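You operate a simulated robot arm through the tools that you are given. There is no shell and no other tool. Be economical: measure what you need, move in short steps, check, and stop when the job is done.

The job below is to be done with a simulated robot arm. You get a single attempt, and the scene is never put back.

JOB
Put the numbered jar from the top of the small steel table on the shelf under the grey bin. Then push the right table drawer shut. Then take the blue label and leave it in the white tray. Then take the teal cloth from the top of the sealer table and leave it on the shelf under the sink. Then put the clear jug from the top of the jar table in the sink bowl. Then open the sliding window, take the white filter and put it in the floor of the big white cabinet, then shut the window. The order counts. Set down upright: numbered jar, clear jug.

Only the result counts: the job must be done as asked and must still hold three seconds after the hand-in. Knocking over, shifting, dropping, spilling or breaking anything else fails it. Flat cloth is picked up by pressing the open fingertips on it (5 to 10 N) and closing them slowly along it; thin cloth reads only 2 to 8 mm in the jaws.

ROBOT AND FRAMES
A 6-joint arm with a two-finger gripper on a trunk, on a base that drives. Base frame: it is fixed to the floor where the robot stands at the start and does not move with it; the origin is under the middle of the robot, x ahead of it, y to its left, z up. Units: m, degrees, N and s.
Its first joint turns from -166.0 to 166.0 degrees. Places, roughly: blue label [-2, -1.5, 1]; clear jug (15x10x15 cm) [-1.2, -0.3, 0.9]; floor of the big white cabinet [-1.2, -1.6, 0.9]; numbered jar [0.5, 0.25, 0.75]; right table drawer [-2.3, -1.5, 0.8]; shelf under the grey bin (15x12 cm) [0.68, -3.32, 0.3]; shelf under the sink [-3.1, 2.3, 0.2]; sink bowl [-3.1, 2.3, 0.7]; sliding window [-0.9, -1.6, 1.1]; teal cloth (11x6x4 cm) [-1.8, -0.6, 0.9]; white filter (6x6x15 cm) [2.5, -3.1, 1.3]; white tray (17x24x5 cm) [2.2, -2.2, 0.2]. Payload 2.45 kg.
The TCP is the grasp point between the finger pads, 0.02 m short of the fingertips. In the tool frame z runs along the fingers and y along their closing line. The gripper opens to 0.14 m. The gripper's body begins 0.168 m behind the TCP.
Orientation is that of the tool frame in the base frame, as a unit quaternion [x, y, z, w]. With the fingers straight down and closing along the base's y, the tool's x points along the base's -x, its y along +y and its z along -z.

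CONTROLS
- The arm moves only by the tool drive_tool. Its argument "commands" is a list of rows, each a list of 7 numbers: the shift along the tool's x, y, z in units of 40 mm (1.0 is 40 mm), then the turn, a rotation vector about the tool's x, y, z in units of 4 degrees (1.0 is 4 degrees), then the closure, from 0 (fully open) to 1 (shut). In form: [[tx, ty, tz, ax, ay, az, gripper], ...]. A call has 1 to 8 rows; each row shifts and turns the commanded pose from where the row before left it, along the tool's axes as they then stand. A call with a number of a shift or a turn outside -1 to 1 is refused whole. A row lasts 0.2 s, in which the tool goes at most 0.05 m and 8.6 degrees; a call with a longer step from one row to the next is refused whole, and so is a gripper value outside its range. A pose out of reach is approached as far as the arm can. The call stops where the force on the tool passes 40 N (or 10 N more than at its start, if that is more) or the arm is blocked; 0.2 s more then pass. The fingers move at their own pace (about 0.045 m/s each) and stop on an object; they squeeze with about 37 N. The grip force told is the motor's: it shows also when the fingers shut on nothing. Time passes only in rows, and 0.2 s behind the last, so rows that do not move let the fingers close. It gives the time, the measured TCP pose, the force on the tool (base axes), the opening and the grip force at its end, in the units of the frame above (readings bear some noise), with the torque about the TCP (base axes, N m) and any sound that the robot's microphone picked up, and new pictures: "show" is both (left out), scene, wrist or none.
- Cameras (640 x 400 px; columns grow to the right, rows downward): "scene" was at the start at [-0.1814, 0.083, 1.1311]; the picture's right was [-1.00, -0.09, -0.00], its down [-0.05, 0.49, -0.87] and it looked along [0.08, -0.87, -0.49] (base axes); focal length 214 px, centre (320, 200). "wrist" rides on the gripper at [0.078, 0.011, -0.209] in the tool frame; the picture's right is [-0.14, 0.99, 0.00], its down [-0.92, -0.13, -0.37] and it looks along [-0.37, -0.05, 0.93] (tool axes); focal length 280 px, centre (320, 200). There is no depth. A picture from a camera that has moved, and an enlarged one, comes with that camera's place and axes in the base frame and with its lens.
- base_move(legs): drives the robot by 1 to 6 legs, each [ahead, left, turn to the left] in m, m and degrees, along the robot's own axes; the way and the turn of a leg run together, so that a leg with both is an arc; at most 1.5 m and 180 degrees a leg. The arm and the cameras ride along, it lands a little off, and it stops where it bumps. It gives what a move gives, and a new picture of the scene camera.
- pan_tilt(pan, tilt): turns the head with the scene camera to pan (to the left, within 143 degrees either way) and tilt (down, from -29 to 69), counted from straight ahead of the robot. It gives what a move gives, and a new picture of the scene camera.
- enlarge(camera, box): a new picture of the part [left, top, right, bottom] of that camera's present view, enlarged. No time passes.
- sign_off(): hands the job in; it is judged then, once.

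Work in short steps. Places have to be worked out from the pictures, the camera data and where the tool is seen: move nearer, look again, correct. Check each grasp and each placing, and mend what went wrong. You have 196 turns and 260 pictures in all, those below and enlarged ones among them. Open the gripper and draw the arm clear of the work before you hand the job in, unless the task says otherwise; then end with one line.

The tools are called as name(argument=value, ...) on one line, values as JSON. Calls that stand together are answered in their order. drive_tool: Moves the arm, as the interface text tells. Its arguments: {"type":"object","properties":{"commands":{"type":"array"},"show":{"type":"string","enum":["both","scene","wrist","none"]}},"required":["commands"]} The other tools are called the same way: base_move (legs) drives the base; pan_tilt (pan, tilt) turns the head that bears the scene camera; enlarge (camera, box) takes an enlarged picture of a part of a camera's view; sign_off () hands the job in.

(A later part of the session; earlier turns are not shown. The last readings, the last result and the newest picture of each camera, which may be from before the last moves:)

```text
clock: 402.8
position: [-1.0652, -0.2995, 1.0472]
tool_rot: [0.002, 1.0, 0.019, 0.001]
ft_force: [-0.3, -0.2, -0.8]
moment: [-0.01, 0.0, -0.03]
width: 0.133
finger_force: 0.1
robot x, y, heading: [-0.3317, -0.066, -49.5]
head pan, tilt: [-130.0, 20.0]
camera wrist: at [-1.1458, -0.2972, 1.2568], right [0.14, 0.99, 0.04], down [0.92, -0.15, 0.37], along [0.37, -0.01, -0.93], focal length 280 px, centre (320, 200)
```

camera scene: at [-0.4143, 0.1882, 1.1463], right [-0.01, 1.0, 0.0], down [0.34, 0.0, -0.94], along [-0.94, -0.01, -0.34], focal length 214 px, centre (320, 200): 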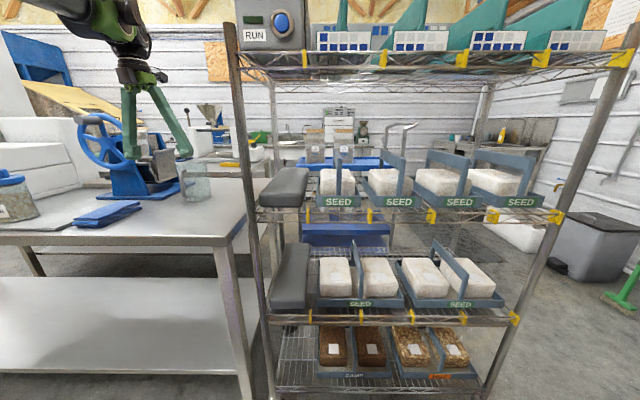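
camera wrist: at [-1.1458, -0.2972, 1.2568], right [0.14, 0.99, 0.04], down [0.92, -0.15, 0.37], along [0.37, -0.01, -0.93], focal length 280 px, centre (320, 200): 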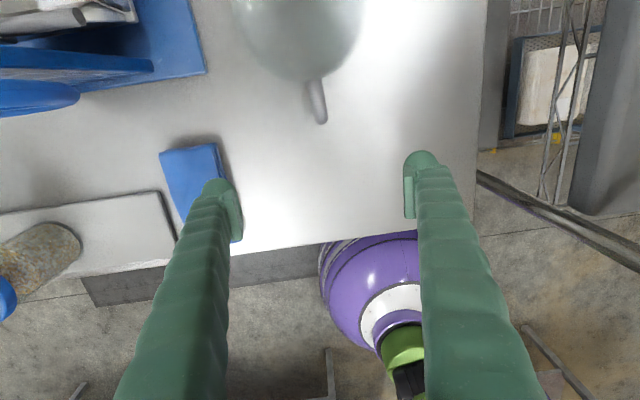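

The jug's centre computes to (−1.205, −0.30) with a 10 cm rim. I drive 8 cm more and then descend while advancing 6 cm, straddling it.

base_move(legs=[[-0.052, -0.061, 0]])

drive_tool(commands=[[0, 0, 0, 0, 0, 0, 0], [0.375, 0, 0.3, 0, 0, 0, 0], [0.375, 0, 0.3, 0, 0, 0, 0]], show="both")

```text
clock: 403.8
position: [-1.1462, -0.2978, 1.0474]
tool_rot: [0.002, 1.0, 0.02, 0.002]
ft_force: [-0.1, 0.0, 0.6]
moment: [0.01, -0.02, 0.0]
width: 0.133
finger_force: 0.0
robot x, y, heading: [-0.407, -0.0686, -49.6]
head pan, tilt: [-130.0, 20.0]
camera scene: at [-0.4942, 0.1881, 1.1463], right [-0.01, 1.0, 0.0], down [0.34, 0.0, -0.94], along [-0.94, -0.01, -0.34], focal length 214 px, centre (320, 200)
```

scene: 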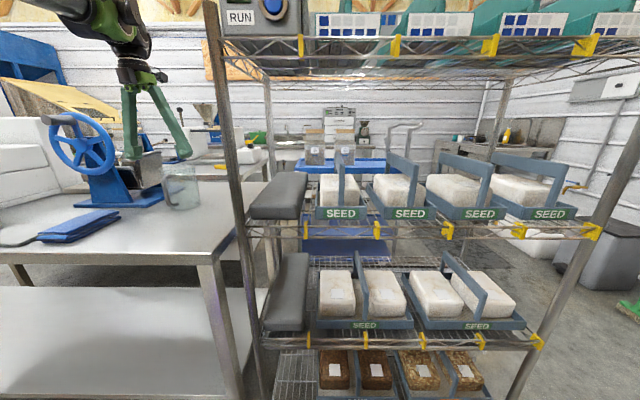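

```text
clock: 404.6
position: [-1.1753, -0.298, 1.0243]
tool_rot: [0.001, 1.0, 0.02, 0.001]
ft_force: [0.4, 0.2, 0.1]
moment: [-0.03, 0.04, -0.01]
width: 0.14
finger_force: 0.0
robot x, y, heading: [-0.4098, -0.0688, -49.6]
head pan, tilt: [-130.0, 20.0]
camera scene: at [-0.4941, 0.1881, 1.1463], right [-0.01, 1.0, 0.0], down [0.34, 0.0, -0.94], along [-0.94, -0.01, -0.34], focal length 214 px, centre (320, 200)
camera wrist: at [-1.2559, -0.2963, 1.2328], right [0.14, 0.99, 0.04], down [0.92, -0.14, 0.37], along [0.37, -0.01, -0.93], focal length 280 px, centre (320, 200)
```

scene: 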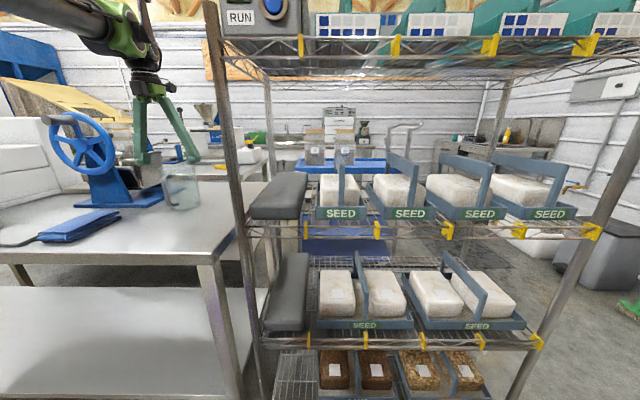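
wrist: 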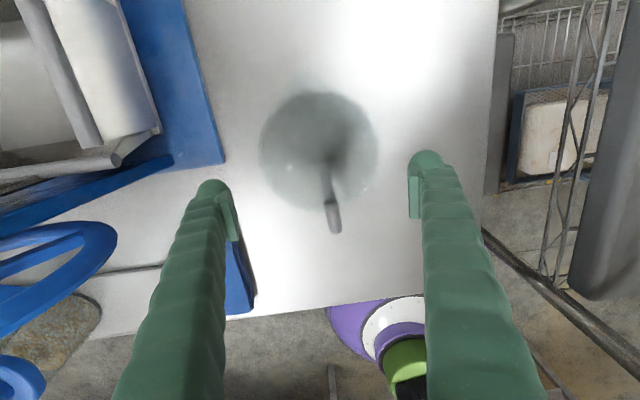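

The jug rim is centred at (−1.21, −0.294). I finish advancing 3.5 cm and lower to z≈0.948 around it.

drive_tool(commands=[[0.44, 0.05, 0.4, 0, 0, 0, 0], [0.44, 0.05, 0.4, 0, 0, 0, 0], [0, 0, 0.55, 0, 0, 0, 0], [0, 0, 0.55, 0, 0, 0, 0]], show="both")

```text
clock: 405.6
position: [-1.2108, -0.2911, 0.9466]
tool_rot: [0.002, 1.0, 0.02, 0.001]
ft_force: [0.3, 0.0, 0.3]
moment: [0.02, 0.03, -0.01]
width: 0.1402
finger_force: 0.1
robot x, y, heading: [-0.4128, -0.0716, -49.6]
head pan, tilt: [-130.0, 20.0]
camera scene: at [-0.4941, 0.1881, 1.1463], right [-0.01, 1.0, 0.0], down [0.34, 0.0, -0.94], along [-0.94, -0.01, -0.34], focal length 214 px, centre (320, 200)
camera wrist: at [-1.2904, -0.2891, 1.1561], right [0.14, 0.99, 0.04], down [0.92, -0.15, 0.37], along [0.37, -0.01, -0.93], focal length 280 px, centre (320, 200)
```

scene: 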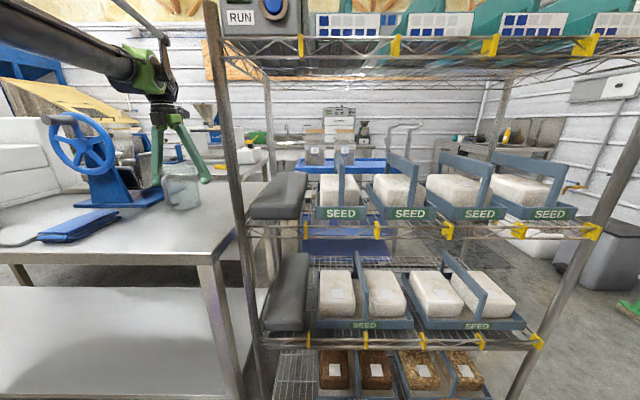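
wrist: 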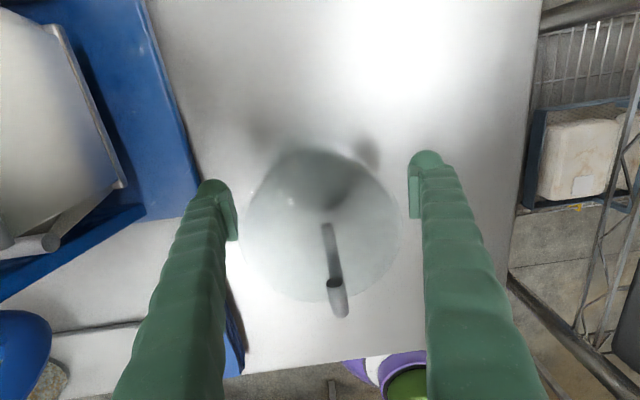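

The fingers straddle the jug body. I close and check the width.

drive_tool(commands=[[0, 0, 0, 0, 0, 0, 0.2], [0, 0, 0, 0, 0, 0, 0.35], [0, 0, 0, 0, 0, 0, 0.6], [0, 0, 0, 0, 0, 0, 1], [0, 0, 0, 0, 0, 0, 1]], show="wrist")

```text
clock: 406.8
position: [-1.2102, -0.2903, 0.9478]
tool_rot: [0.002, 1.0, 0.02, 0.002]
ft_force: [-0.4, -0.2, 0.5]
moment: [-0.01, -0.03, 0.01]
width: 0.1107
finger_force: 36.8
robot x, y, heading: [-0.4074, -0.0694, -49.4]
head pan, tilt: [-130.0, 20.0]
camera wrist: at [-1.2905, -0.2891, 1.1563], right [0.14, 0.99, 0.04], down [0.92, -0.15, 0.37], along [0.37, -0.01, -0.93], focal length 280 px, centre (320, 200)
```

wrist: 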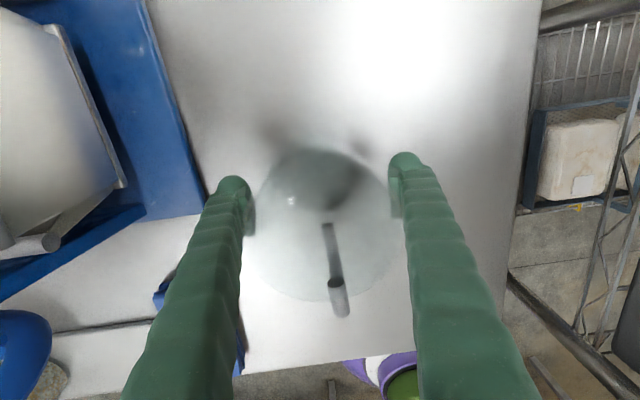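

Gripped at 11.1 cm. I lift and retract toward the robot.

drive_tool(commands=[[0, 0, -0.4, 0, 0, 0, 1], [0, 0, -0.6, 0, 0, 0, 1], [0, 0, -0.6, 0, 0, 0, 1], [-0.6, 0, -0.5, 0, 0, 0, 1], [-0.6, 0, -0.5, 0, 0, 0, 1], [-0.6, 0, -0.5, 0, 0, 0, 1], [-0.6, 0, -0.4, 0, 0, 0, 1], [-0.6, 0, -0.4, 0, 0, 0, 1]], show="both")

```text
clock: 408.6
position: [-1.0916, -0.2979, 1.1047]
tool_rot: [0.0, 1.0, 0.019, 0.002]
ft_force: [0.1, -0.6, -2.6]
moment: [0.0, -0.04, -0.02]
width: 0.1104
finger_force: 36.7
robot x, y, heading: [-0.4125, -0.0666, -49.6]
head pan, tilt: [-130.0, 20.0]
camera scene: at [-0.4944, 0.1881, 1.1463], right [-0.01, 1.0, 0.0], down [0.34, 0.0, -0.94], along [-0.94, -0.01, -0.34], focal length 214 px, centre (320, 200)
camera wrist: at [-1.1711, -0.2956, 1.3135], right [0.14, 0.99, 0.04], down [0.92, -0.14, 0.37], along [0.37, -0.01, -0.93], focal length 280 px, centre (320, 200)
```

scene: 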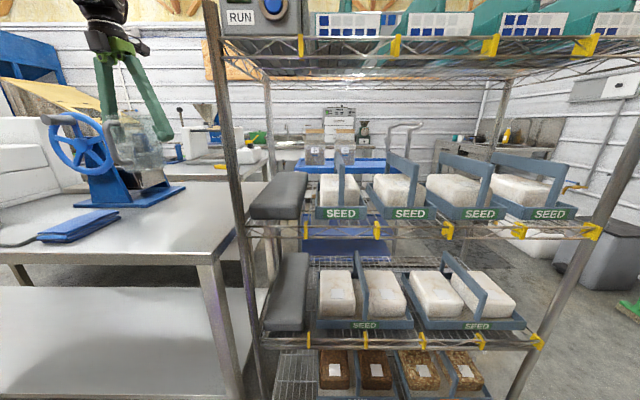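
wrist: 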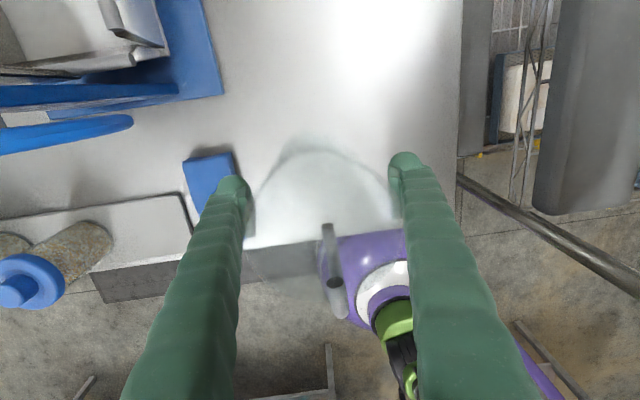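

The jug hangs level (2.6 N). I retrace the route: east, arm swung south, north, arm west, then along the corridor to the sink area.

base_move(legs=[[0.13, 0.152, 0], [0, 0, 78], [0.664, 1.29, 0], [0, 0, -78], [-0.961, -1.1, 0], [-0.509, -0.907, 0]])

base_move(legs=[[0, 0, -90]])

```text
clock: 435.6
position: [-3.4073, 1.021, 1.1044]
tool_rot: [0.01, 1.0, 0.02, 0.003]
ft_force: [0.7, -0.6, -1.4]
moment: [-0.02, 0.04, -0.01]
width: 0.1087
finger_force: 37.4
robot x, y, heading: [-2.7228, 1.24, -50.5]
head pan, tilt: [-130.0, 20.0]
camera scene: at [-2.8022, 1.4965, 1.1463], right [0.01, 1.0, 0.0], down [0.34, 0.0, -0.94], along [-0.94, 0.01, -0.34], focal length 214 px, centre (320, 200)
```

scene: 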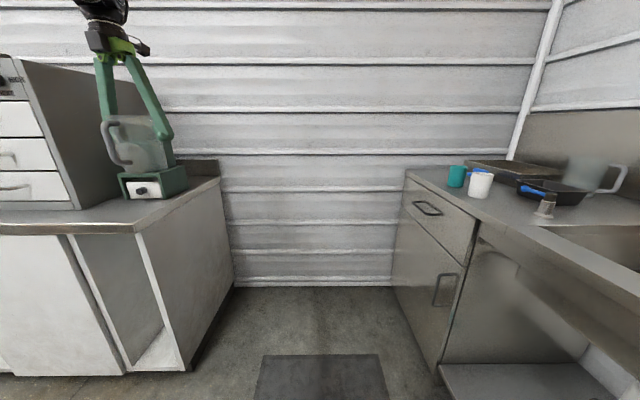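

```text
clock: 439.8
position: [-2.9409, 1.9243, 1.1054]
tool_rot: [0.714, 0.7, 0.013, 0.015]
ft_force: [0.7, 0.2, -1.8]
moment: [0.03, 0.0, 0.0]
width: 0.1085
finger_force: 37.5
robot x, y, heading: [-2.7277, 1.2387, -140.8]
head pan, tilt: [-130.0, 20.0]
camera scene: at [-2.4643, 1.3168, 1.1463], right [1.0, -0.01, 0.0], down [0.0, -0.34, -0.94], along [0.01, 0.94, -0.34], focal length 214 px, centre (320, 200)
```

scene: 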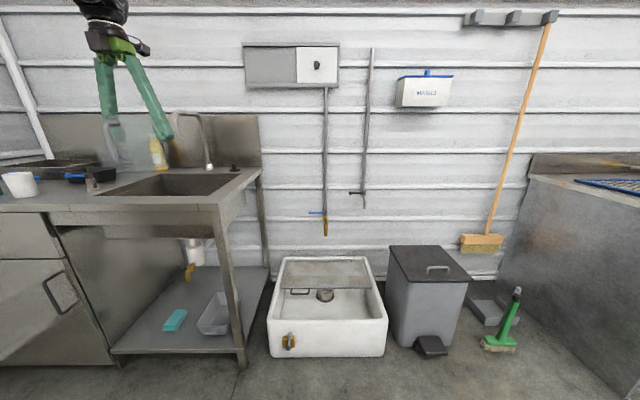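

The sink bowl spans x −3.35…−2.88, y 2.15…2.54, rim z≈0.87; the spout tip is near (−3.05, 2.45). I move so the jug comes over the bowl's front half.

base_move(legs=[[-0.034, -0.295, 0]])

drive_tool(commands=[[0.7, 0, 0.3, 0, 0, 0, 1], [0.7, 0, 0.5, 0, 0, 0, 1], [0.7, 0, 0.6, 0, 0, 0, 1]], show="both")

```text
clock: 441.8
position: [-3.0986, 2.1735, 1.1035]
tool_rot: [0.715, 0.699, 0.013, 0.015]
ft_force: [-0.3, 0.1, -1.3]
moment: [0.02, 0.04, 0.05]
width: 0.1088
finger_force: 36.7
robot x, y, heading: [-2.8807, 1.4846, -140.9]
head pan, tilt: [-130.0, 20.0]
camera scene: at [-2.6235, 1.5644, 1.1463], right [1.0, -0.01, 0.0], down [0.0, -0.34, -0.94], along [0.01, 0.94, -0.34], focal length 214 px, centre (320, 200)
```

scene: 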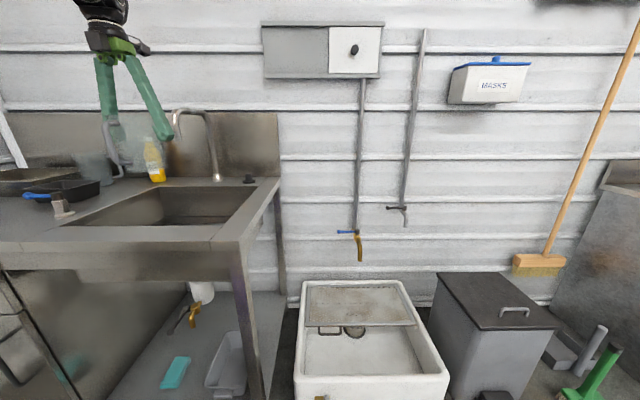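

```text
clock: 442.6
position: [-3.0929, 2.256, 1.048]
tool_rot: [0.715, 0.699, 0.013, 0.016]
ft_force: [0.3, -0.5, -1.3]
moment: [0.12, 0.01, -0.01]
width: 0.1089
finger_force: 37.0
robot x, y, heading: [-2.8847, 1.4883, -140.8]
head pan, tilt: [-130.0, 20.0]
camera scene: at [-2.6235, 1.5642, 1.1463], right [1.0, -0.01, 0.0], down [0.0, -0.34, -0.94], along [0.01, 0.94, -0.34], focal length 214 px, centre (320, 200)
camera wrist: at [-3.0907, 2.3337, 1.2573], right [0.99, -0.16, 0.04], down [-0.16, -0.92, 0.37], along [-0.02, -0.37, -0.93], focal length 280 px, centre (320, 200)
```

scene: 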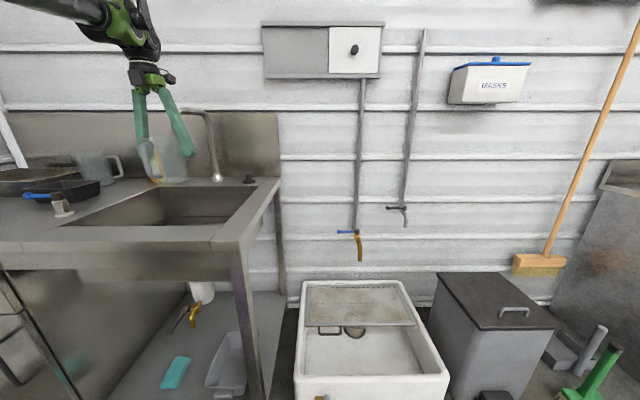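
wrist: 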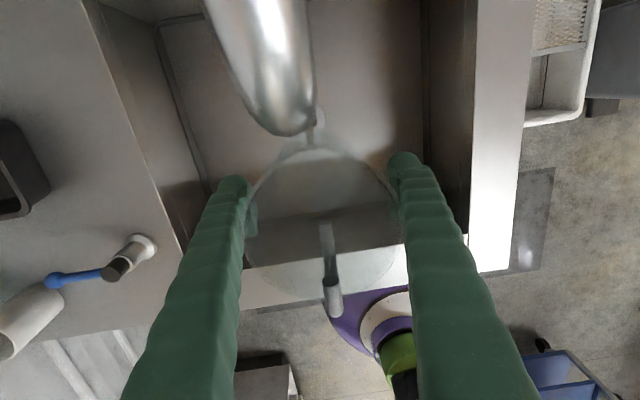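

The spout tip actually overhangs at about (−3.10, 2.32, 1.10), so the gripper must stay beside it. I retreat, shift 0.14 m left, and will lower the jug into the bowl's left part (x≈−3.24).

drive_tool(commands=[[-0.7, 0, -0.3, 0, 0, 0, 1], [-0.7, 0, -0.5, 0, 0, 0, 1], [-0.7, 0, -0.4, 0, 0, 0, 1]], show="none")

base_move(legs=[[0.109, -0.088, 0]])

drive_tool(commands=[[0, 0, 0, 0, 0, 0, 1]], show="wrist")

```text
clock: 443.4
position: [-3.0983, 2.1723, 1.0957]
tool_rot: [0.715, 0.699, 0.013, 0.016]
ft_force: [-0.1, -0.3, -1.0]
moment: [-0.03, 0.03, 0.0]
width: 0.1089
finger_force: 37.0
robot x, y, heading: [-2.8824, 1.4878, -140.6]
head pan, tilt: [-130.0, 20.0]
```

```text
clock: 444.8
position: [-3.2392, 2.1717, 1.0952]
tool_rot: [0.715, 0.698, 0.013, 0.016]
ft_force: [-0.3, -0.4, -0.8]
moment: [-0.02, 0.01, -0.01]
width: 0.1086
finger_force: 36.9
robot x, y, heading: [-3.0229, 1.484, -140.8]
head pan, tilt: [-130.0, 20.0]
camera scene: at [-2.7641, 1.5631, 1.1463], right [1.0, -0.01, 0.0], down [0.0, -0.34, -0.94], along [0.01, 0.94, -0.34], focal length 214 px, centre (320, 200)
```

scene: 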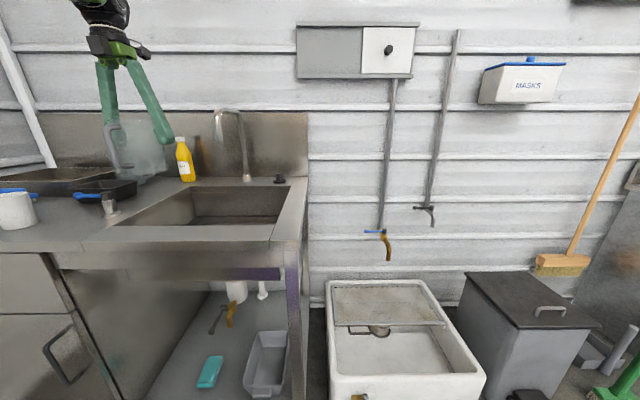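

```text
clock: 445.1
position: [-3.2379, 2.1716, 1.0966]
tool_rot: [0.715, 0.699, 0.013, 0.016]
ft_force: [-0.1, 1.0, -1.7]
moment: [0.02, -0.01, -0.01]
width: 0.1086
finger_force: 37.1
robot x, y, heading: [-3.0244, 1.4849, -140.7]
head pan, tilt: [-130.0, 20.0]
camera wrist: at [-3.2355, 2.2495, 1.3051], right [0.99, -0.16, 0.04], down [-0.16, -0.92, 0.37], along [-0.02, -0.37, -0.93], focal length 280 px, centre (320, 200)
```

wrist: 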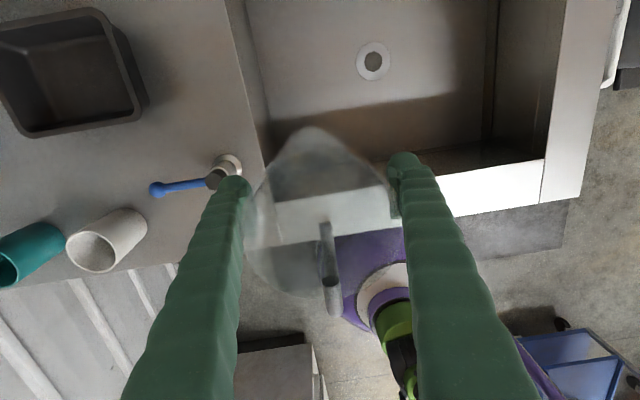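

The bowl's left rim is at x≈−3.325 and its front wall at y≈2.153. I aim the jug at (−3.215, 2.28), which leaves clearance to wall and spout.

drive_tool(commands=[[0.9, 0.2, 0.4, 0, 0, 0, 1], [0.9, 0.2, 0.4, 0, 0, 0, 1], [0.9, 0.2, 0.5, 0, 0, 0, 1]], show="both")

```text
clock: 445.9
position: [-3.2098, 2.278, 1.0442]
tool_rot: [0.715, 0.699, 0.014, 0.016]
ft_force: [-0.3, -1.3, -1.2]
moment: [0.12, -0.03, -0.02]
width: 0.1088
finger_force: 37.2
robot x, y, heading: [-3.025, 1.4873, -140.4]
head pan, tilt: [-130.0, 20.0]
camera scene: at [-2.7641, 1.5628, 1.1463], right [1.0, -0.01, 0.0], down [0.0, -0.34, -0.94], along [0.01, 0.94, -0.34], focal length 214 px, centre (320, 200)
camera wrist: at [-3.206, 2.3562, 1.2538], right [0.99, -0.16, 0.04], down [-0.16, -0.92, 0.37], along [-0.02, -0.37, -0.93], focal length 280 px, centre (320, 200)
```

scene: 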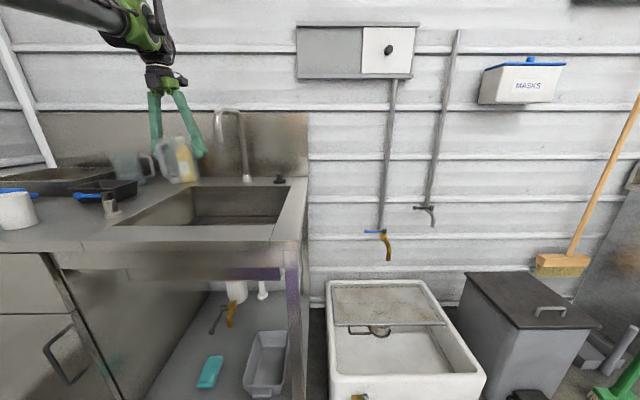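
wrist: 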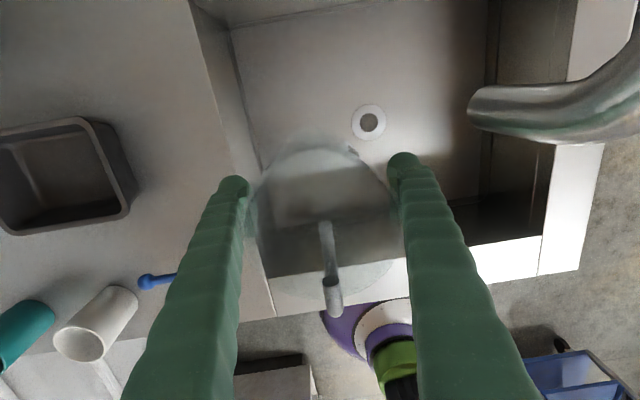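

The spout is clear to the right. I lower the jug straight down into the bowl.

drive_tool(commands=[[0, 0, 0.8, 0, 0, 0, 1], [0, 0, 0.8, 0, 0, 0, 1], [0, 0, 0.8, 0, 0, 0, 1], [0, 0, 0.8, 0, 0, 0, 1], [0, 0, 0.8, 0, 0, 0, 1], [0, 0, 0.8, 0, 0, 0, 1]], show="wrist")

```text
clock: 447.4
position: [-3.2014, 2.2782, 0.8529]
tool_rot: [0.715, 0.699, 0.013, 0.016]
ft_force: [-0.2, -0.3, -1.1]
moment: [0.02, -0.01, -0.01]
width: 0.1085
finger_force: 37.3
robot x, y, heading: [-3.021, 1.4861, -140.6]
head pan, tilt: [-130.0, 20.0]
camera wrist: at [-3.1989, 2.356, 1.0617], right [0.99, -0.16, 0.04], down [-0.16, -0.92, 0.37], along [-0.02, -0.37, -0.93], focal length 280 px, centre (320, 200)
```

wrist: 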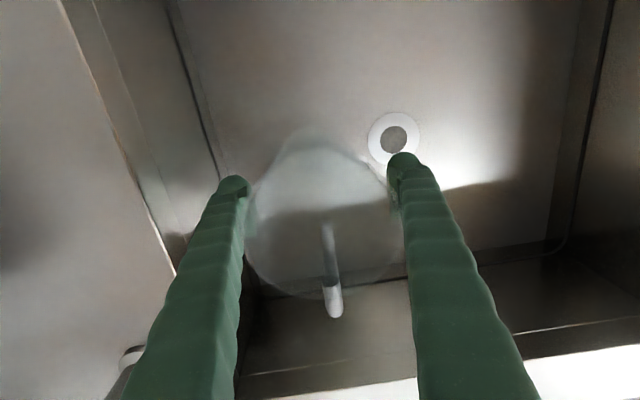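

Inside the bowl, clear on all sides. I lower slowly until the jug touches the floor.

drive_tool(commands=[[0, 0, 0.5, 0, 0, 0, 1], [0, 0, 0.4, 0, 0, 0, 1], [0, 0, 0.25, 0, 0, 0, 1], [0, 0, 0.2, 0, 0, 0, 1]], show="none")

drive_tool(commands=[[0, 0, 0.15, 0, 0, 0, 1], [0, 0, 0.15, 0, 0, 0, 1], [0, 0, 0.15, 0, 0, 0, 1]], show="wrist")

```text
clock: 448.4
position: [-3.2006, 2.278, 0.799]
tool_rot: [0.715, 0.698, 0.012, 0.016]
ft_force: [-0.1, -0.4, -1.5]
moment: [0.04, 0.01, 0.0]
width: 0.1088
finger_force: 36.5
robot x, y, heading: [-3.0239, 1.4843, -140.6]
head pan, tilt: [-130.0, 20.0]
```

```text
clock: 449.2
position: [-3.1985, 2.2773, 0.7844]
tool_rot: [0.716, 0.698, 0.013, 0.016]
ft_force: [2.1, -2.8, 15.1]
moment: [-0.22, 0.49, 0.08]
width: 0.1091
finger_force: 37.0
robot x, y, heading: [-3.0276, 1.49, -140.7]
head pan, tilt: [-130.0, 20.0]
stopped in row 3: the force on the tool passed its limit at 59 N (the readings are from after the stop); the commanded pose is now the measured one
camera wrist: at [-3.195, 2.3555, 0.9933], right [0.99, -0.16, 0.04], down [-0.17, -0.92, 0.37], along [-0.02, -0.37, -0.93], focal length 280 px, centre (320, 200)
```

wrist: 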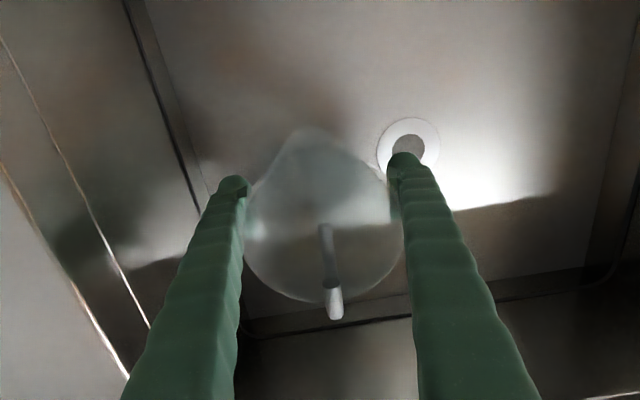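

Contact with the floor at TCP z 0.784. I open slowly and rise straight up.

drive_tool(commands=[[0, 0, -0.05, 0, 0, 0, 1], [0, 0, 0, 0, 0, 0, 0.15], [0, 0, 0, 0, 0, 0, 0.05], [0, 0, 0, 0, 0, 0, 0], [0, 0, 0, 0, 0, 0, 0]], show="none")

drive_tool(commands=[[0, 0, -0.5, 0, 0, 0, 0], [0, 0, -0.8, 0, 0, 0, 0], [0, 0, -0.8, 0, 0, 0, 0], [0, 0, -0.8, 0, 0, 0, 0], [0, 0, -0.8, 0, 0, 0, 0], [0, 0, -0.8, 0, 0, 0, 0], [0, 0, -0.8, 0, 0, 0, 0], [-0.3, 0, -0.8, 0, 0, 0, 0]], show="both")

```text
clock: 450.4
position: [-3.1989, 2.2785, 0.786]
tool_rot: [0.715, 0.699, 0.014, 0.016]
ft_force: [-0.6, 0.5, 0.0]
moment: [-0.03, -0.02, 0.0]
width: 0.1398
finger_force: 0.0
robot x, y, heading: [-3.0248, 1.4857, -140.7]
head pan, tilt: [-130.0, 20.0]
```

```text
clock: 452.2
position: [-3.2094, 2.2668, 1.0281]
tool_rot: [0.715, 0.699, 0.013, 0.016]
ft_force: [0.5, 0.0, 0.3]
moment: [-0.02, 0.0, 0.03]
width: 0.14
finger_force: 0.0
robot x, y, heading: [-3.0221, 1.4862, -140.3]
head pan, tilt: [-130.0, 20.0]
camera scene: at [-2.764, 1.5632, 1.1463], right [1.0, -0.01, 0.0], down [0.0, -0.34, -0.94], along [0.01, 0.94, -0.34], focal length 214 px, centre (320, 200)
camera wrist: at [-3.2059, 2.3445, 1.2378], right [0.99, -0.16, 0.04], down [-0.16, -0.92, 0.37], along [-0.02, -0.37, -0.93], focal length 280 px, centre (320, 200)
```

scene: 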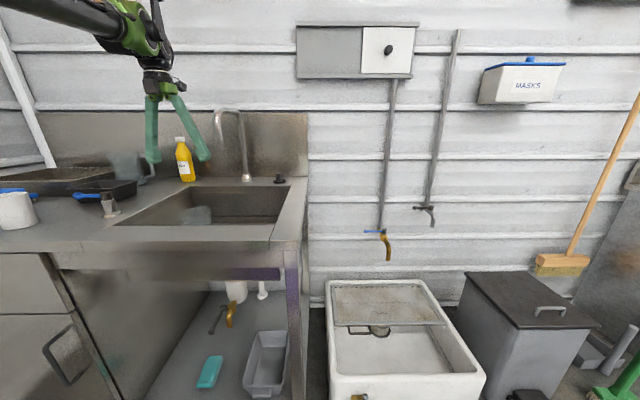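
wrist: 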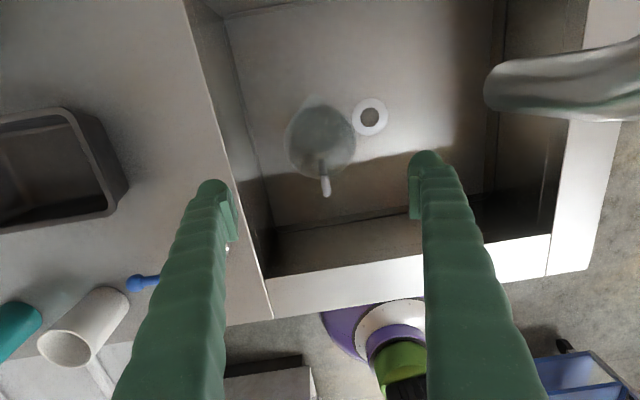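

The jug stands upright in the sink bowl. Now for the window: I retract and drive the known corridor back to the east aisle.

drive_tool(commands=[[-0.9, 0, -0.3, 0, 0, 0, 0], [-0.9, 0, -0.3, 0, 0, 0, 0], [-0.9, 0, -0.3, 0, 0, 0, 0]], show="none")

base_move(legs=[[0.047, 0.48, 0], [0, 0, 86], [0.301, 0.953, 0], [0.875, 1.19, 0], [0, 0, 78], [-0.54, -1.28, 0]])

```text
clock: 453.0
position: [-3.2138, 2.1568, 1.0648]
tool_rot: [0.716, 0.698, 0.014, 0.017]
ft_force: [0.0, -0.4, 0.0]
moment: [-0.1, -0.01, 0.04]
width: 0.1399
finger_force: 0.1
robot x, y, heading: [-3.0234, 1.4846, -140.8]
head pan, tilt: [-130.0, 20.0]
```

```text
clock: 481.0
position: [-0.354, -0.7037, 1.0644]
tool_rot: [-0.586, 0.81, 0.018, -0.011]
ft_force: [0.7, 0.3, 0.4]
moment: [-0.02, 0.04, 0.01]
width: 0.1401
finger_force: 0.1
robot x, y, heading: [-0.3423, -0.0042, 22.4]
head pan, tilt: [-130.0, 20.0]
camera scene: at [-0.6117, -0.0072, 1.1463], right [-0.95, 0.3, 0.0], down [0.1, 0.33, -0.94], along [-0.29, -0.9, -0.34], focal length 214 px, centre (320, 200)
```

scene: 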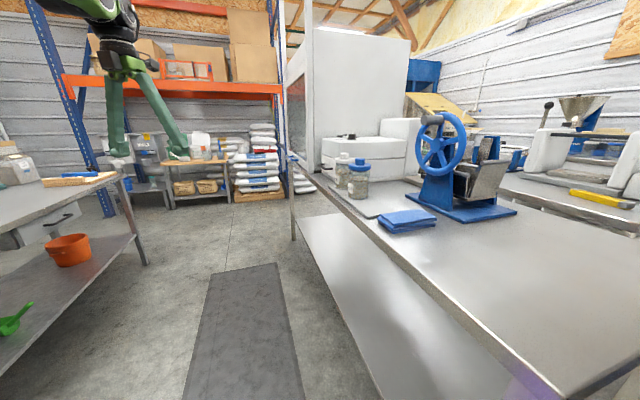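

I drive to the front of the cabinet and turn the arm toward it, then look at the window.

base_move(legs=[[-0.345, -1.415, 0], [0, 0, -56]])

enlarge(camera="scene", box=[160, 60, 480, 260])

```text
clock: 490.7
position: [-0.723, -1.811, 1.0659]
tool_rot: [-0.129, 0.991, 0.021, -0.001]
ft_force: [0.5, 1.0, -0.2]
moment: [0.01, -0.02, 0.04]
width: 0.1399
finger_force: 0.1
robot x, y, heading: [-0.1296, -1.4403, -34.5]
head pan, tilt: [-130.0, 20.0]
camera scene: at [-0.2793, -1.2156, 1.1463], right [-0.27, 0.96, 0.0], down [0.33, 0.09, -0.94], along [-0.91, -0.25, -0.34], focal length 214 px, centre (320, 200)
```

scene: 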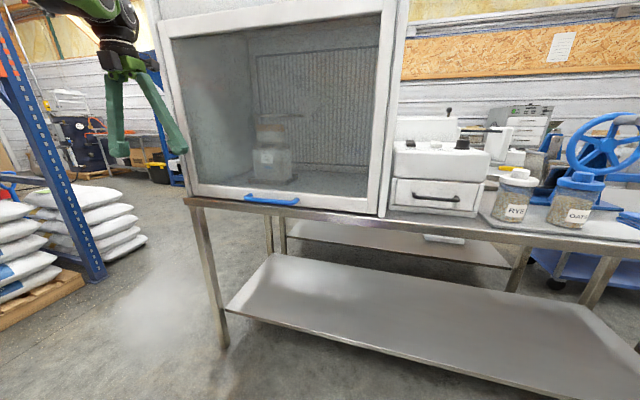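

```text
2.00 times, centred on (320, 160) of scene
camera zoom: at [-0.2793, -1.2156, 1.1463], right [-0.27, 0.96, 0.0], down [0.33, 0.09, -0.94], along [-0.91, -0.25, -0.34], focal length 429 px, centre (320, 280)
```

zoom: 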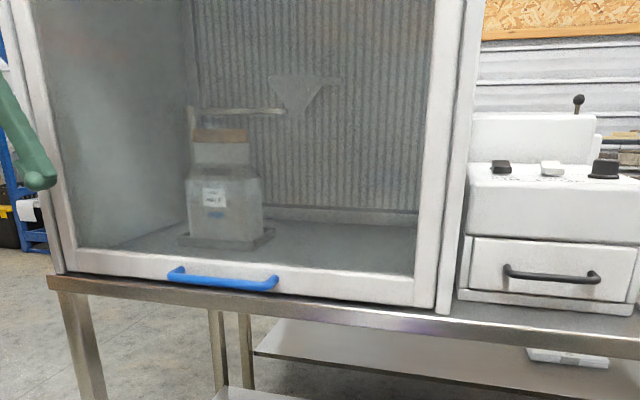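

The window is a vertical sash; its blue bar handle spans y −1.65…−1.46 at about x −0.90, z 0.90. I'll grip the bar with the fingers closing vertically, so I pitch the tool to horizontal while rolling it 90°.

drive_tool(commands=[[0.6, 0, 0, 0, 1, 1, 0], [0.6, 0, 0, 0.07, 0.998, 1, 0], [0, 0, 0, 0.139, 0.99, 1, 0], [0, 0, 0, 0.208, 0.978, 1, 0], [0, 0, 0, 0.276, 0.961, 1, 0], [0, 0, 0, 0.342, 0.94, 1, 0], [0, 0, 0, 0.407, 0.914, 1, 0], [0, 0, 0, 0.469, 0.883, 1, 0]], show="none")

drive_tool(commands=[[0, 0, 0, 0.53, 0.848, 1, 0], [0, 0, 0, 0.588, 0.809, 1, 0], [0, 0, 0, 0.643, 0.766, 1, 0], [0, 0, 0, 0.695, 0.719, 1, 0], [0, 0, 0, 0.743, 0.669, 1, 0], [0, 0, 0, 0.788, 0.616, 1, 0], [0, 0, 0, 0.829, 0.559, 1, 0], [0, 0, 0, 0.866, 0.5, 1, 0]], show="none")

drive_tool(commands=[[0, 0, 0, 0.899, 0.438, 1, 0], [0, 0, 0, 0.927, 0.375, 1, 0], [0, 0, 0, 0.951, 0.309, 1, 0], [0, 0, 0, 0.97, 0.242, 1, 0], [0, 0, 0, 0.985, 0.174, 1, 0], [0, 0, 0, 0.995, 0.105, 1, 0], [0, 0, 0, 0.5, 0.017, 0.5, 0]], show="both")

```text
clock: 492.5
position: [-0.7708, -1.8215, 1.067]
tool_rot: [0.138, 0.951, -0.083, -0.264]
ft_force: [-0.3, -0.7, 0.7]
moment: [0.03, -0.02, -0.04]
width: 0.1399
finger_force: 0.1
robot x, y, heading: [-0.1339, -1.4427, -34.4]
head pan, tilt: [-130.0, 20.0]
```

```text
clock: 494.3
position: [-0.7696, -1.8226, 1.0679]
tool_rot: [0.343, 0.775, -0.309, -0.431]
ft_force: [-0.3, -0.6, -0.2]
moment: [0.02, 0.02, 0.0]
width: 0.14
finger_force: 0.2
robot x, y, heading: [-0.1308, -1.4403, -34.4]
head pan, tilt: [-130.0, 20.0]
```

```text
clock: 495.9
position: [-0.7702, -1.8211, 1.0677]
tool_rot: [0.42, 0.569, -0.535, -0.462]
ft_force: [0.8, -0.8, -0.2]
moment: [-0.04, 0.01, 0.02]
width: 0.1399
finger_force: 0.1
robot x, y, heading: [-0.1315, -1.4446, -34.7]
head pan, tilt: [-130.0, 20.0]
camera scene: at [-0.2792, -1.2155, 1.1463], right [-0.27, 0.96, 0.0], down [0.33, 0.09, -0.94], along [-0.91, -0.25, -0.34], focal length 214 px, centre (320, 200)
camera wrist: at [-0.585, -1.6993, 1.0622], right [0.01, -0.06, -1.0], down [0.57, -0.82, 0.06], along [-0.82, -0.57, 0.02], focal length 280 px, centre (320, 200)
```

scene: 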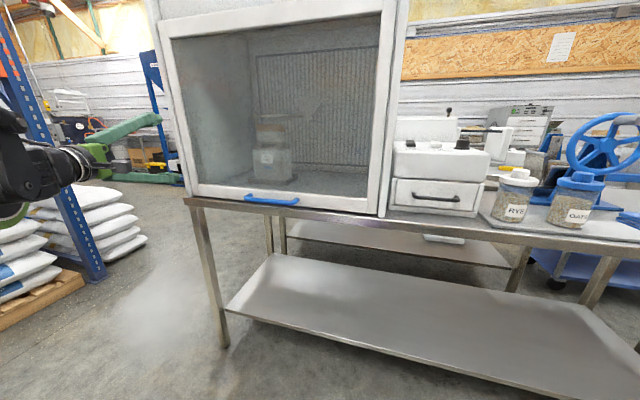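
wrist: 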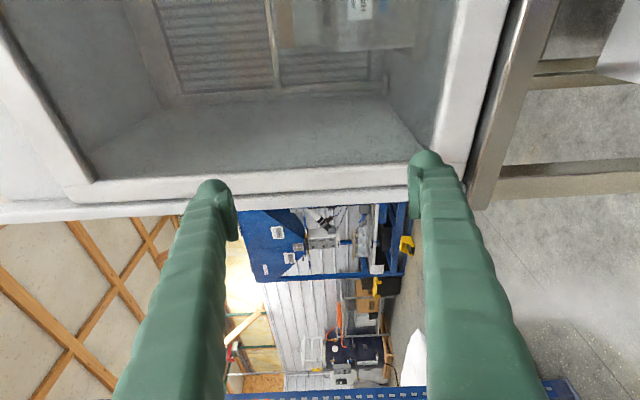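

Roll achieved. I align the base so the tool points west at the handle's middle, then lower to z≈0.90.

base_move(legs=[[0, 0, -12.8], [-0.058, 0.104, 0]])

drive_tool(commands=[[0, 0.85, 0, 0, 0, 0, 0], [0, 0.85, 0, 0, 0, 0, 0], [0, 0.85, 0, 0, 0, 0, 0], [0, 0.85, 0, 0, 0, 0, 0], [0, 0.7, 0, 0, 0, -1, 0]], show="both")

```text
clock: 498.0
position: [-0.7997, -1.5552, 1.0667]
tool_rot: [-0.482, -0.519, 0.479, 0.519]
ft_force: [0.2, 0.2, 1.5]
moment: [0.01, -0.04, 0.01]
width: 0.1401
finger_force: 0.0
robot x, y, heading: [-0.0901, -1.327, -47.4]
head pan, tilt: [-130.0, 20.0]
camera scene: at [-0.1865, -1.0745, 1.1463], right [-0.04, 1.0, 0.0], down [0.34, 0.02, -0.94], along [-0.94, -0.04, -0.34], focal length 214 px, centre (320, 200)
```

scene: 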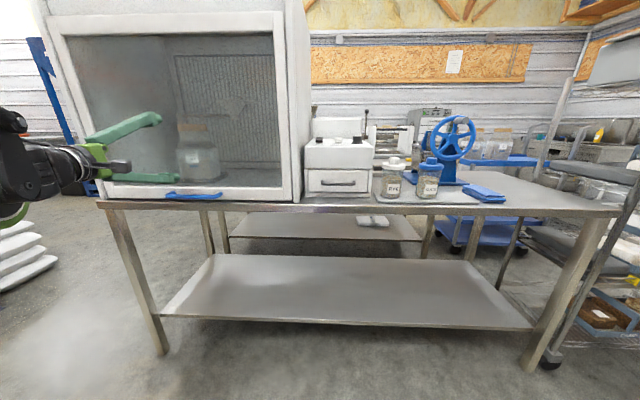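

```text
clock: 499.2
position: [-0.8001, -1.5439, 0.9027]
tool_rot: [-0.463, -0.535, 0.462, 0.535]
ft_force: [0.7, 0.6, -0.3]
moment: [-0.02, 0.0, 0.04]
width: 0.1399
finger_force: 0.0
robot x, y, heading: [-0.0933, -1.3254, -47.3]
head pan, tilt: [-130.0, 20.0]
camera scene: at [-0.1865, -1.0745, 1.1463], right [-0.04, 1.0, 0.0], down [0.34, 0.02, -0.94], along [-0.94, -0.04, -0.34], focal length 214 px, centre (320, 200)
camera wrist: at [-0.5924, -1.466, 0.9035], right [0.0, 0.01, -1.0], down [0.37, -0.93, -0.01], along [-0.93, -0.37, 0.0], focal length 280 px, centre (320, 200)
```

scene: 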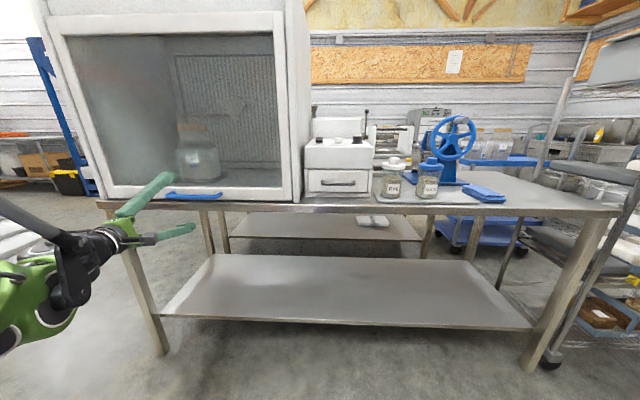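
wrist: 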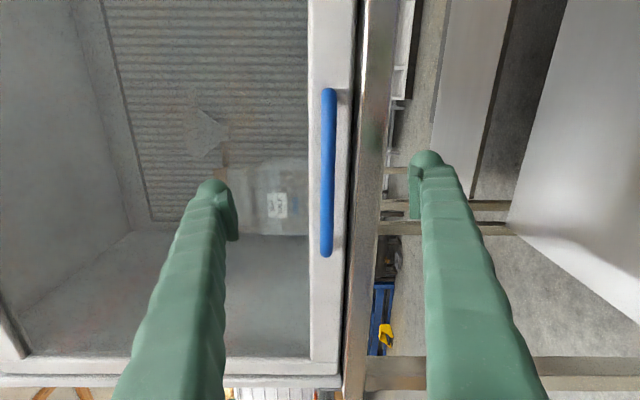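

The bar is about 3.0 cm above the table top and 1.4 cm thick. I narrow the fingers to 3.4 cm, trim the height to z≈0.899 and advance part-way.

drive_tool(commands=[[0, 0.09, 0, 0, 0, 0, 0.757], [0, 0, 0, 0, 0, 0, 0.757], [0, 0, 0, 0, 0, 0, 0.757], [0, 0, 0, 0, 0, 0, 0.757], [0, 0, 0, 0, 0, 0, 0.757], [0.2, 0, 0.6, 0, 0, 0, 0.757], [0, 0, 0.5, 0, 0, 0, 0.757]], show="both")

```text
clock: 500.8
position: [-0.8449, -1.5343, 0.9007]
tool_rot: [0.464, 0.535, -0.462, -0.534]
ft_force: [-0.3, -1.0, 0.1]
moment: [0.06, 0.03, -0.03]
width: 0.0342
finger_force: 0.1
robot x, y, heading: [-0.0952, -1.3295, -47.5]
head pan, tilt: [-130.0, 20.0]
camera scene: at [-0.1866, -1.0745, 1.1463], right [-0.04, 1.0, 0.0], down [0.34, 0.02, -0.94], along [-0.94, -0.04, -0.34], focal length 214 px, centre (320, 200)
camera wrist: at [-0.6366, -1.4565, 0.9013], right [0.0, 0.01, -1.0], down [0.37, -0.93, -0.01], along [-0.93, -0.37, 0.0], focal length 280 px, centre (320, 200)
```

scene: 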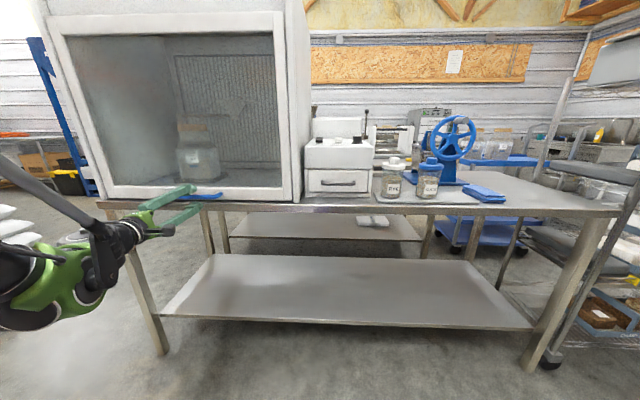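
wrist: 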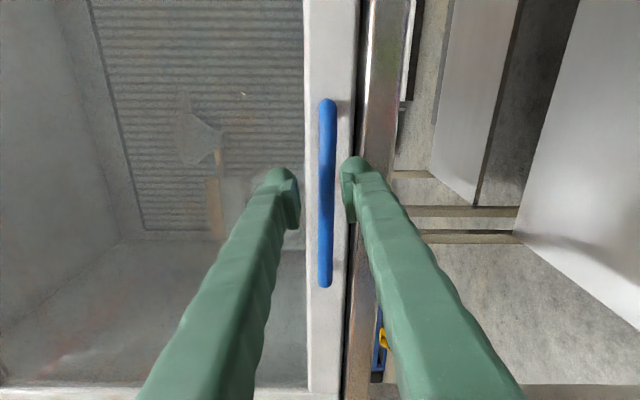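

The tips are lined up either side of the bar. I advance slowly 3.5 cm, watching the force.

drive_tool(commands=[[0, -0.05, 0.2, 0, 0, 0, 0.757], [0, 0, 0.2, 0, 0, 0, 0.757], [0, 0, 0.2, 0, 0, 0, 0.757], [0, 0, 0.2, 0, 0, 0, 0.757]], show="wrist")

```text
clock: 501.8
position: [-0.8776, -1.5355, 0.9022]
tool_rot: [0.463, 0.535, -0.462, -0.535]
ft_force: [1.3, -0.9, -0.2]
moment: [-0.03, -0.01, -0.03]
width: 0.034
finger_force: 0.1
robot x, y, heading: [-0.0944, -1.3265, -47.6]
head pan, tilt: [-130.0, 20.0]
camera wrist: at [-0.6691, -1.4568, 0.9033], right [0.0, 0.01, -1.0], down [0.37, -0.93, -0.01], along [-0.93, -0.37, 0.0], focal length 280 px, centre (320, 200)
```

wrist: 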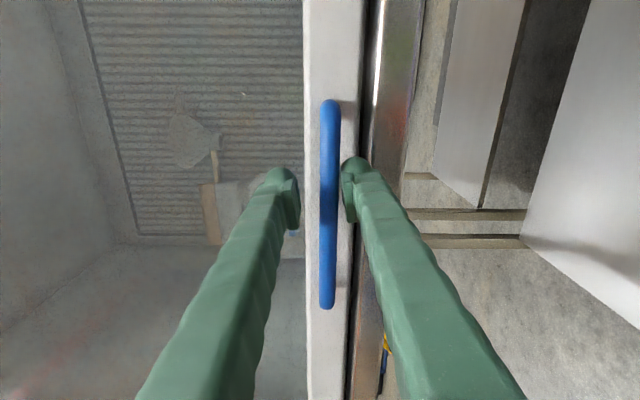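

No contact yet; the bar is just at the fingertips. I go 14 mm farther and close.

drive_tool(commands=[[0, 0, 0.18, 0, 0, 0, 0.757], [0, 0, 0.18, 0, 0, 0, 0.757], [0, 0, 0, 0, 0, 0, 1], [0, 0, 0, 0, 0, 0, 1], [0, 0, 0, 0, 0, 0, 1]], show="wrist")

```text
clock: 503.0
position: [-0.8915, -1.5343, 0.903]
tool_rot: [0.463, 0.535, -0.462, -0.534]
ft_force: [-1.9, 1.0, 1.9]
moment: [-1.44, -0.02, -0.03]
width: 0.0156
finger_force: 39.9
robot x, y, heading: [-0.0937, -1.3252, -47.6]
head pan, tilt: [-130.0, 20.0]
camera wrist: at [-0.6835, -1.4569, 0.9035], right [0.0, 0.01, -1.0], down [0.37, -0.93, -0.01], along [-0.93, -0.37, 0.0], focal length 280 px, centre (320, 200)
```

wrist: 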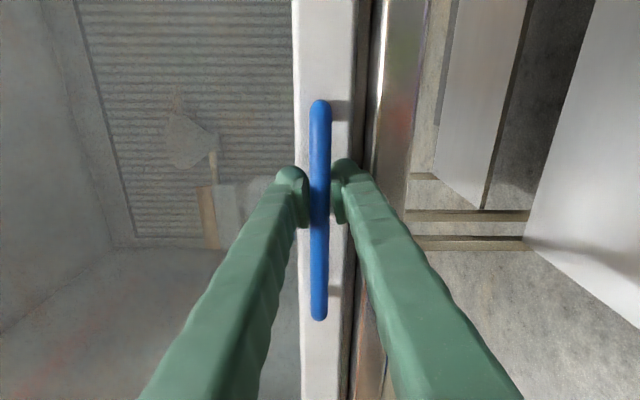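

The bar is held and the sash already gave upward. I lift it slowly.

drive_tool(commands=[[0, -0.4, 0, 0, 0, 0, 1], [0, -0.6, 0, 0, 0, 0, 1], [0, -0.6, 0, 0, 0, 0, 1], [0, -0.6, 0, 0, 0, 0, 1], [0, -0.6, 0, 0, 0, 0, 1], [0, -0.6, 0, 0, 0, 0, 1], [0, -0.6, 0, 0, 0, 0, 1], [0, -0.6, 0, 0, 0, 0, 1]], show="scene")

```text
clock: 503.7
position: [-0.8913, -1.5359, 0.9532]
tool_rot: [-0.466, -0.533, 0.459, 0.536]
ft_force: [4.3, 5.2, -3.3]
moment: [-1.64, 0.05, 0.07]
width: 0.0155
finger_force: 40.7
robot x, y, heading: [-0.0977, -1.3293, -47.7]
head pan, tilt: [-130.0, 20.0]
stopped in row 3: the force on the tool passed its limit at 41 N (the readings are from after the stop); the commanded pose is now the measured one
camera scene: at [-0.1856, -1.0733, 1.1462], right [-0.04, 1.0, 0.0], down [0.34, 0.01, -0.94], along [-0.94, -0.04, -0.34], focal length 214 px, centre (320, 200)
```

scene: 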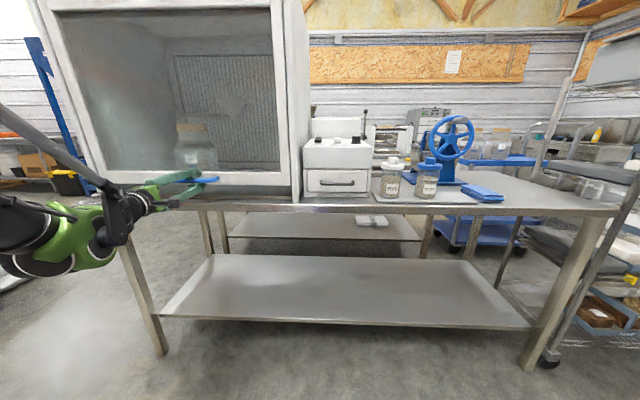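

The sash slides; the stop was a dynamic force peak. I continue more slowly.

drive_tool(commands=[[0, -0.2, 0, 0, 0, 0, 1], [0, -0.35, 0, 0, 0, 0, 1], [0, -0.4, 0, 0, 0, 0, 1], [0, -0.4, 0, 0, 0, 0, 1], [0, -0.4, 0, 0, 0, 0, 1], [0, -0.4, 0, 0, 0, 0, 1], [0, -0.4, 0, 0, 0, 0, 1], [0, -0.4, 0, 0, 0, 0, 1]], show="none")

```text
clock: 504.5
position: [-0.892, -1.5355, 0.9888]
tool_rot: [-0.469, -0.53, 0.457, 0.538]
ft_force: [5.2, 5.4, -2.0]
moment: [-1.67, 0.01, -0.34]
width: 0.0154
finger_force: 41.3
robot x, y, heading: [-0.0936, -1.3243, -47.6]
head pan, tilt: [-130.0, 20.0]
stopped in row 4: the force on the tool passed its limit at 41 N (the readings are from after the stop); the commanded pose is now the measured one
```

The tool's y axis is 8° off vertical, so lifting also pulled sideways. I correct the roll and lift truly vertically.

drive_tool(commands=[[0, 0, 0, 0, 0, 1, 1], [0, 0, 0, 0, 0, 1, 1], [0, -0.2, 0, 0, 0, 0, 1], [0, -0.35, 0, 0, 0, 0, 1], [0, -0.4, 0, 0, 0, 0, 1], [0, -0.4, 0, 0, 0, 0, 1], [0, -0.4, 0, 0, 0, 0, 1], [0, -0.4, 0, 0, 0, 0, 1]], show="none")

```text
clock: 506.3
position: [-0.8931, -1.5362, 1.0748]
tool_rot: [-0.504, -0.497, 0.494, 0.506]
ft_force: [11.3, 10.4, -2.3]
moment: [-0.49, 0.04, -0.05]
width: 0.0102
finger_force: 37.1
robot x, y, heading: [-0.0941, -1.3269, -47.7]
head pan, tilt: [-130.0, 20.0]
```

drive_tool(commands=[[0.1, 0, -0.1, 0, 0, 0, 1], [0, -0.3, 0, 0, 0, 0, 1], [0, -0.4, 0, 0, 0, 0, 1], [0, -0.4, 0, 0, 0, 0, 1], [0, -0.4, 0, 0, 0, 0, 1], [0, -0.4, 0, 0, 0, 0, 1], [0, -0.4, 0, 0, 0, 0, 1], [0, -0.4, 0, 0, 0, 0, 1]], show="both")

```text
clock: 508.1
position: [-0.8891, -1.5349, 1.1811]
tool_rot: [-0.503, -0.498, 0.494, 0.505]
ft_force: [-27.4, -20.3, -1.6]
moment: [-0.54, 0.02, -0.13]
width: 0.0107
finger_force: 37.9
robot x, y, heading: [-0.0912, -1.3254, -48.1]
head pan, tilt: [-130.0, 20.0]
camera scene: at [-0.1864, -1.074, 1.1464], right [-0.04, 1.0, 0.0], down [0.34, 0.01, -0.94], along [-0.94, -0.04, -0.34], focal length 214 px, centre (320, 200)
camera wrist: at [-0.6802, -1.4613, 1.1719], right [0.0, -0.13, -0.99], down [0.35, -0.93, 0.12], along [-0.94, -0.35, 0.05], focal length 280 px, centre (320, 200)
```

scene: 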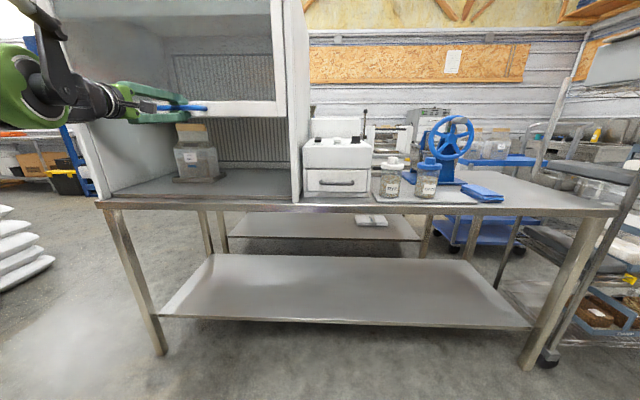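
wrist: 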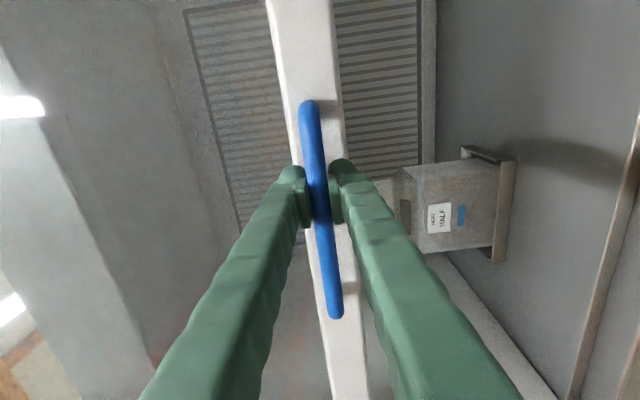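

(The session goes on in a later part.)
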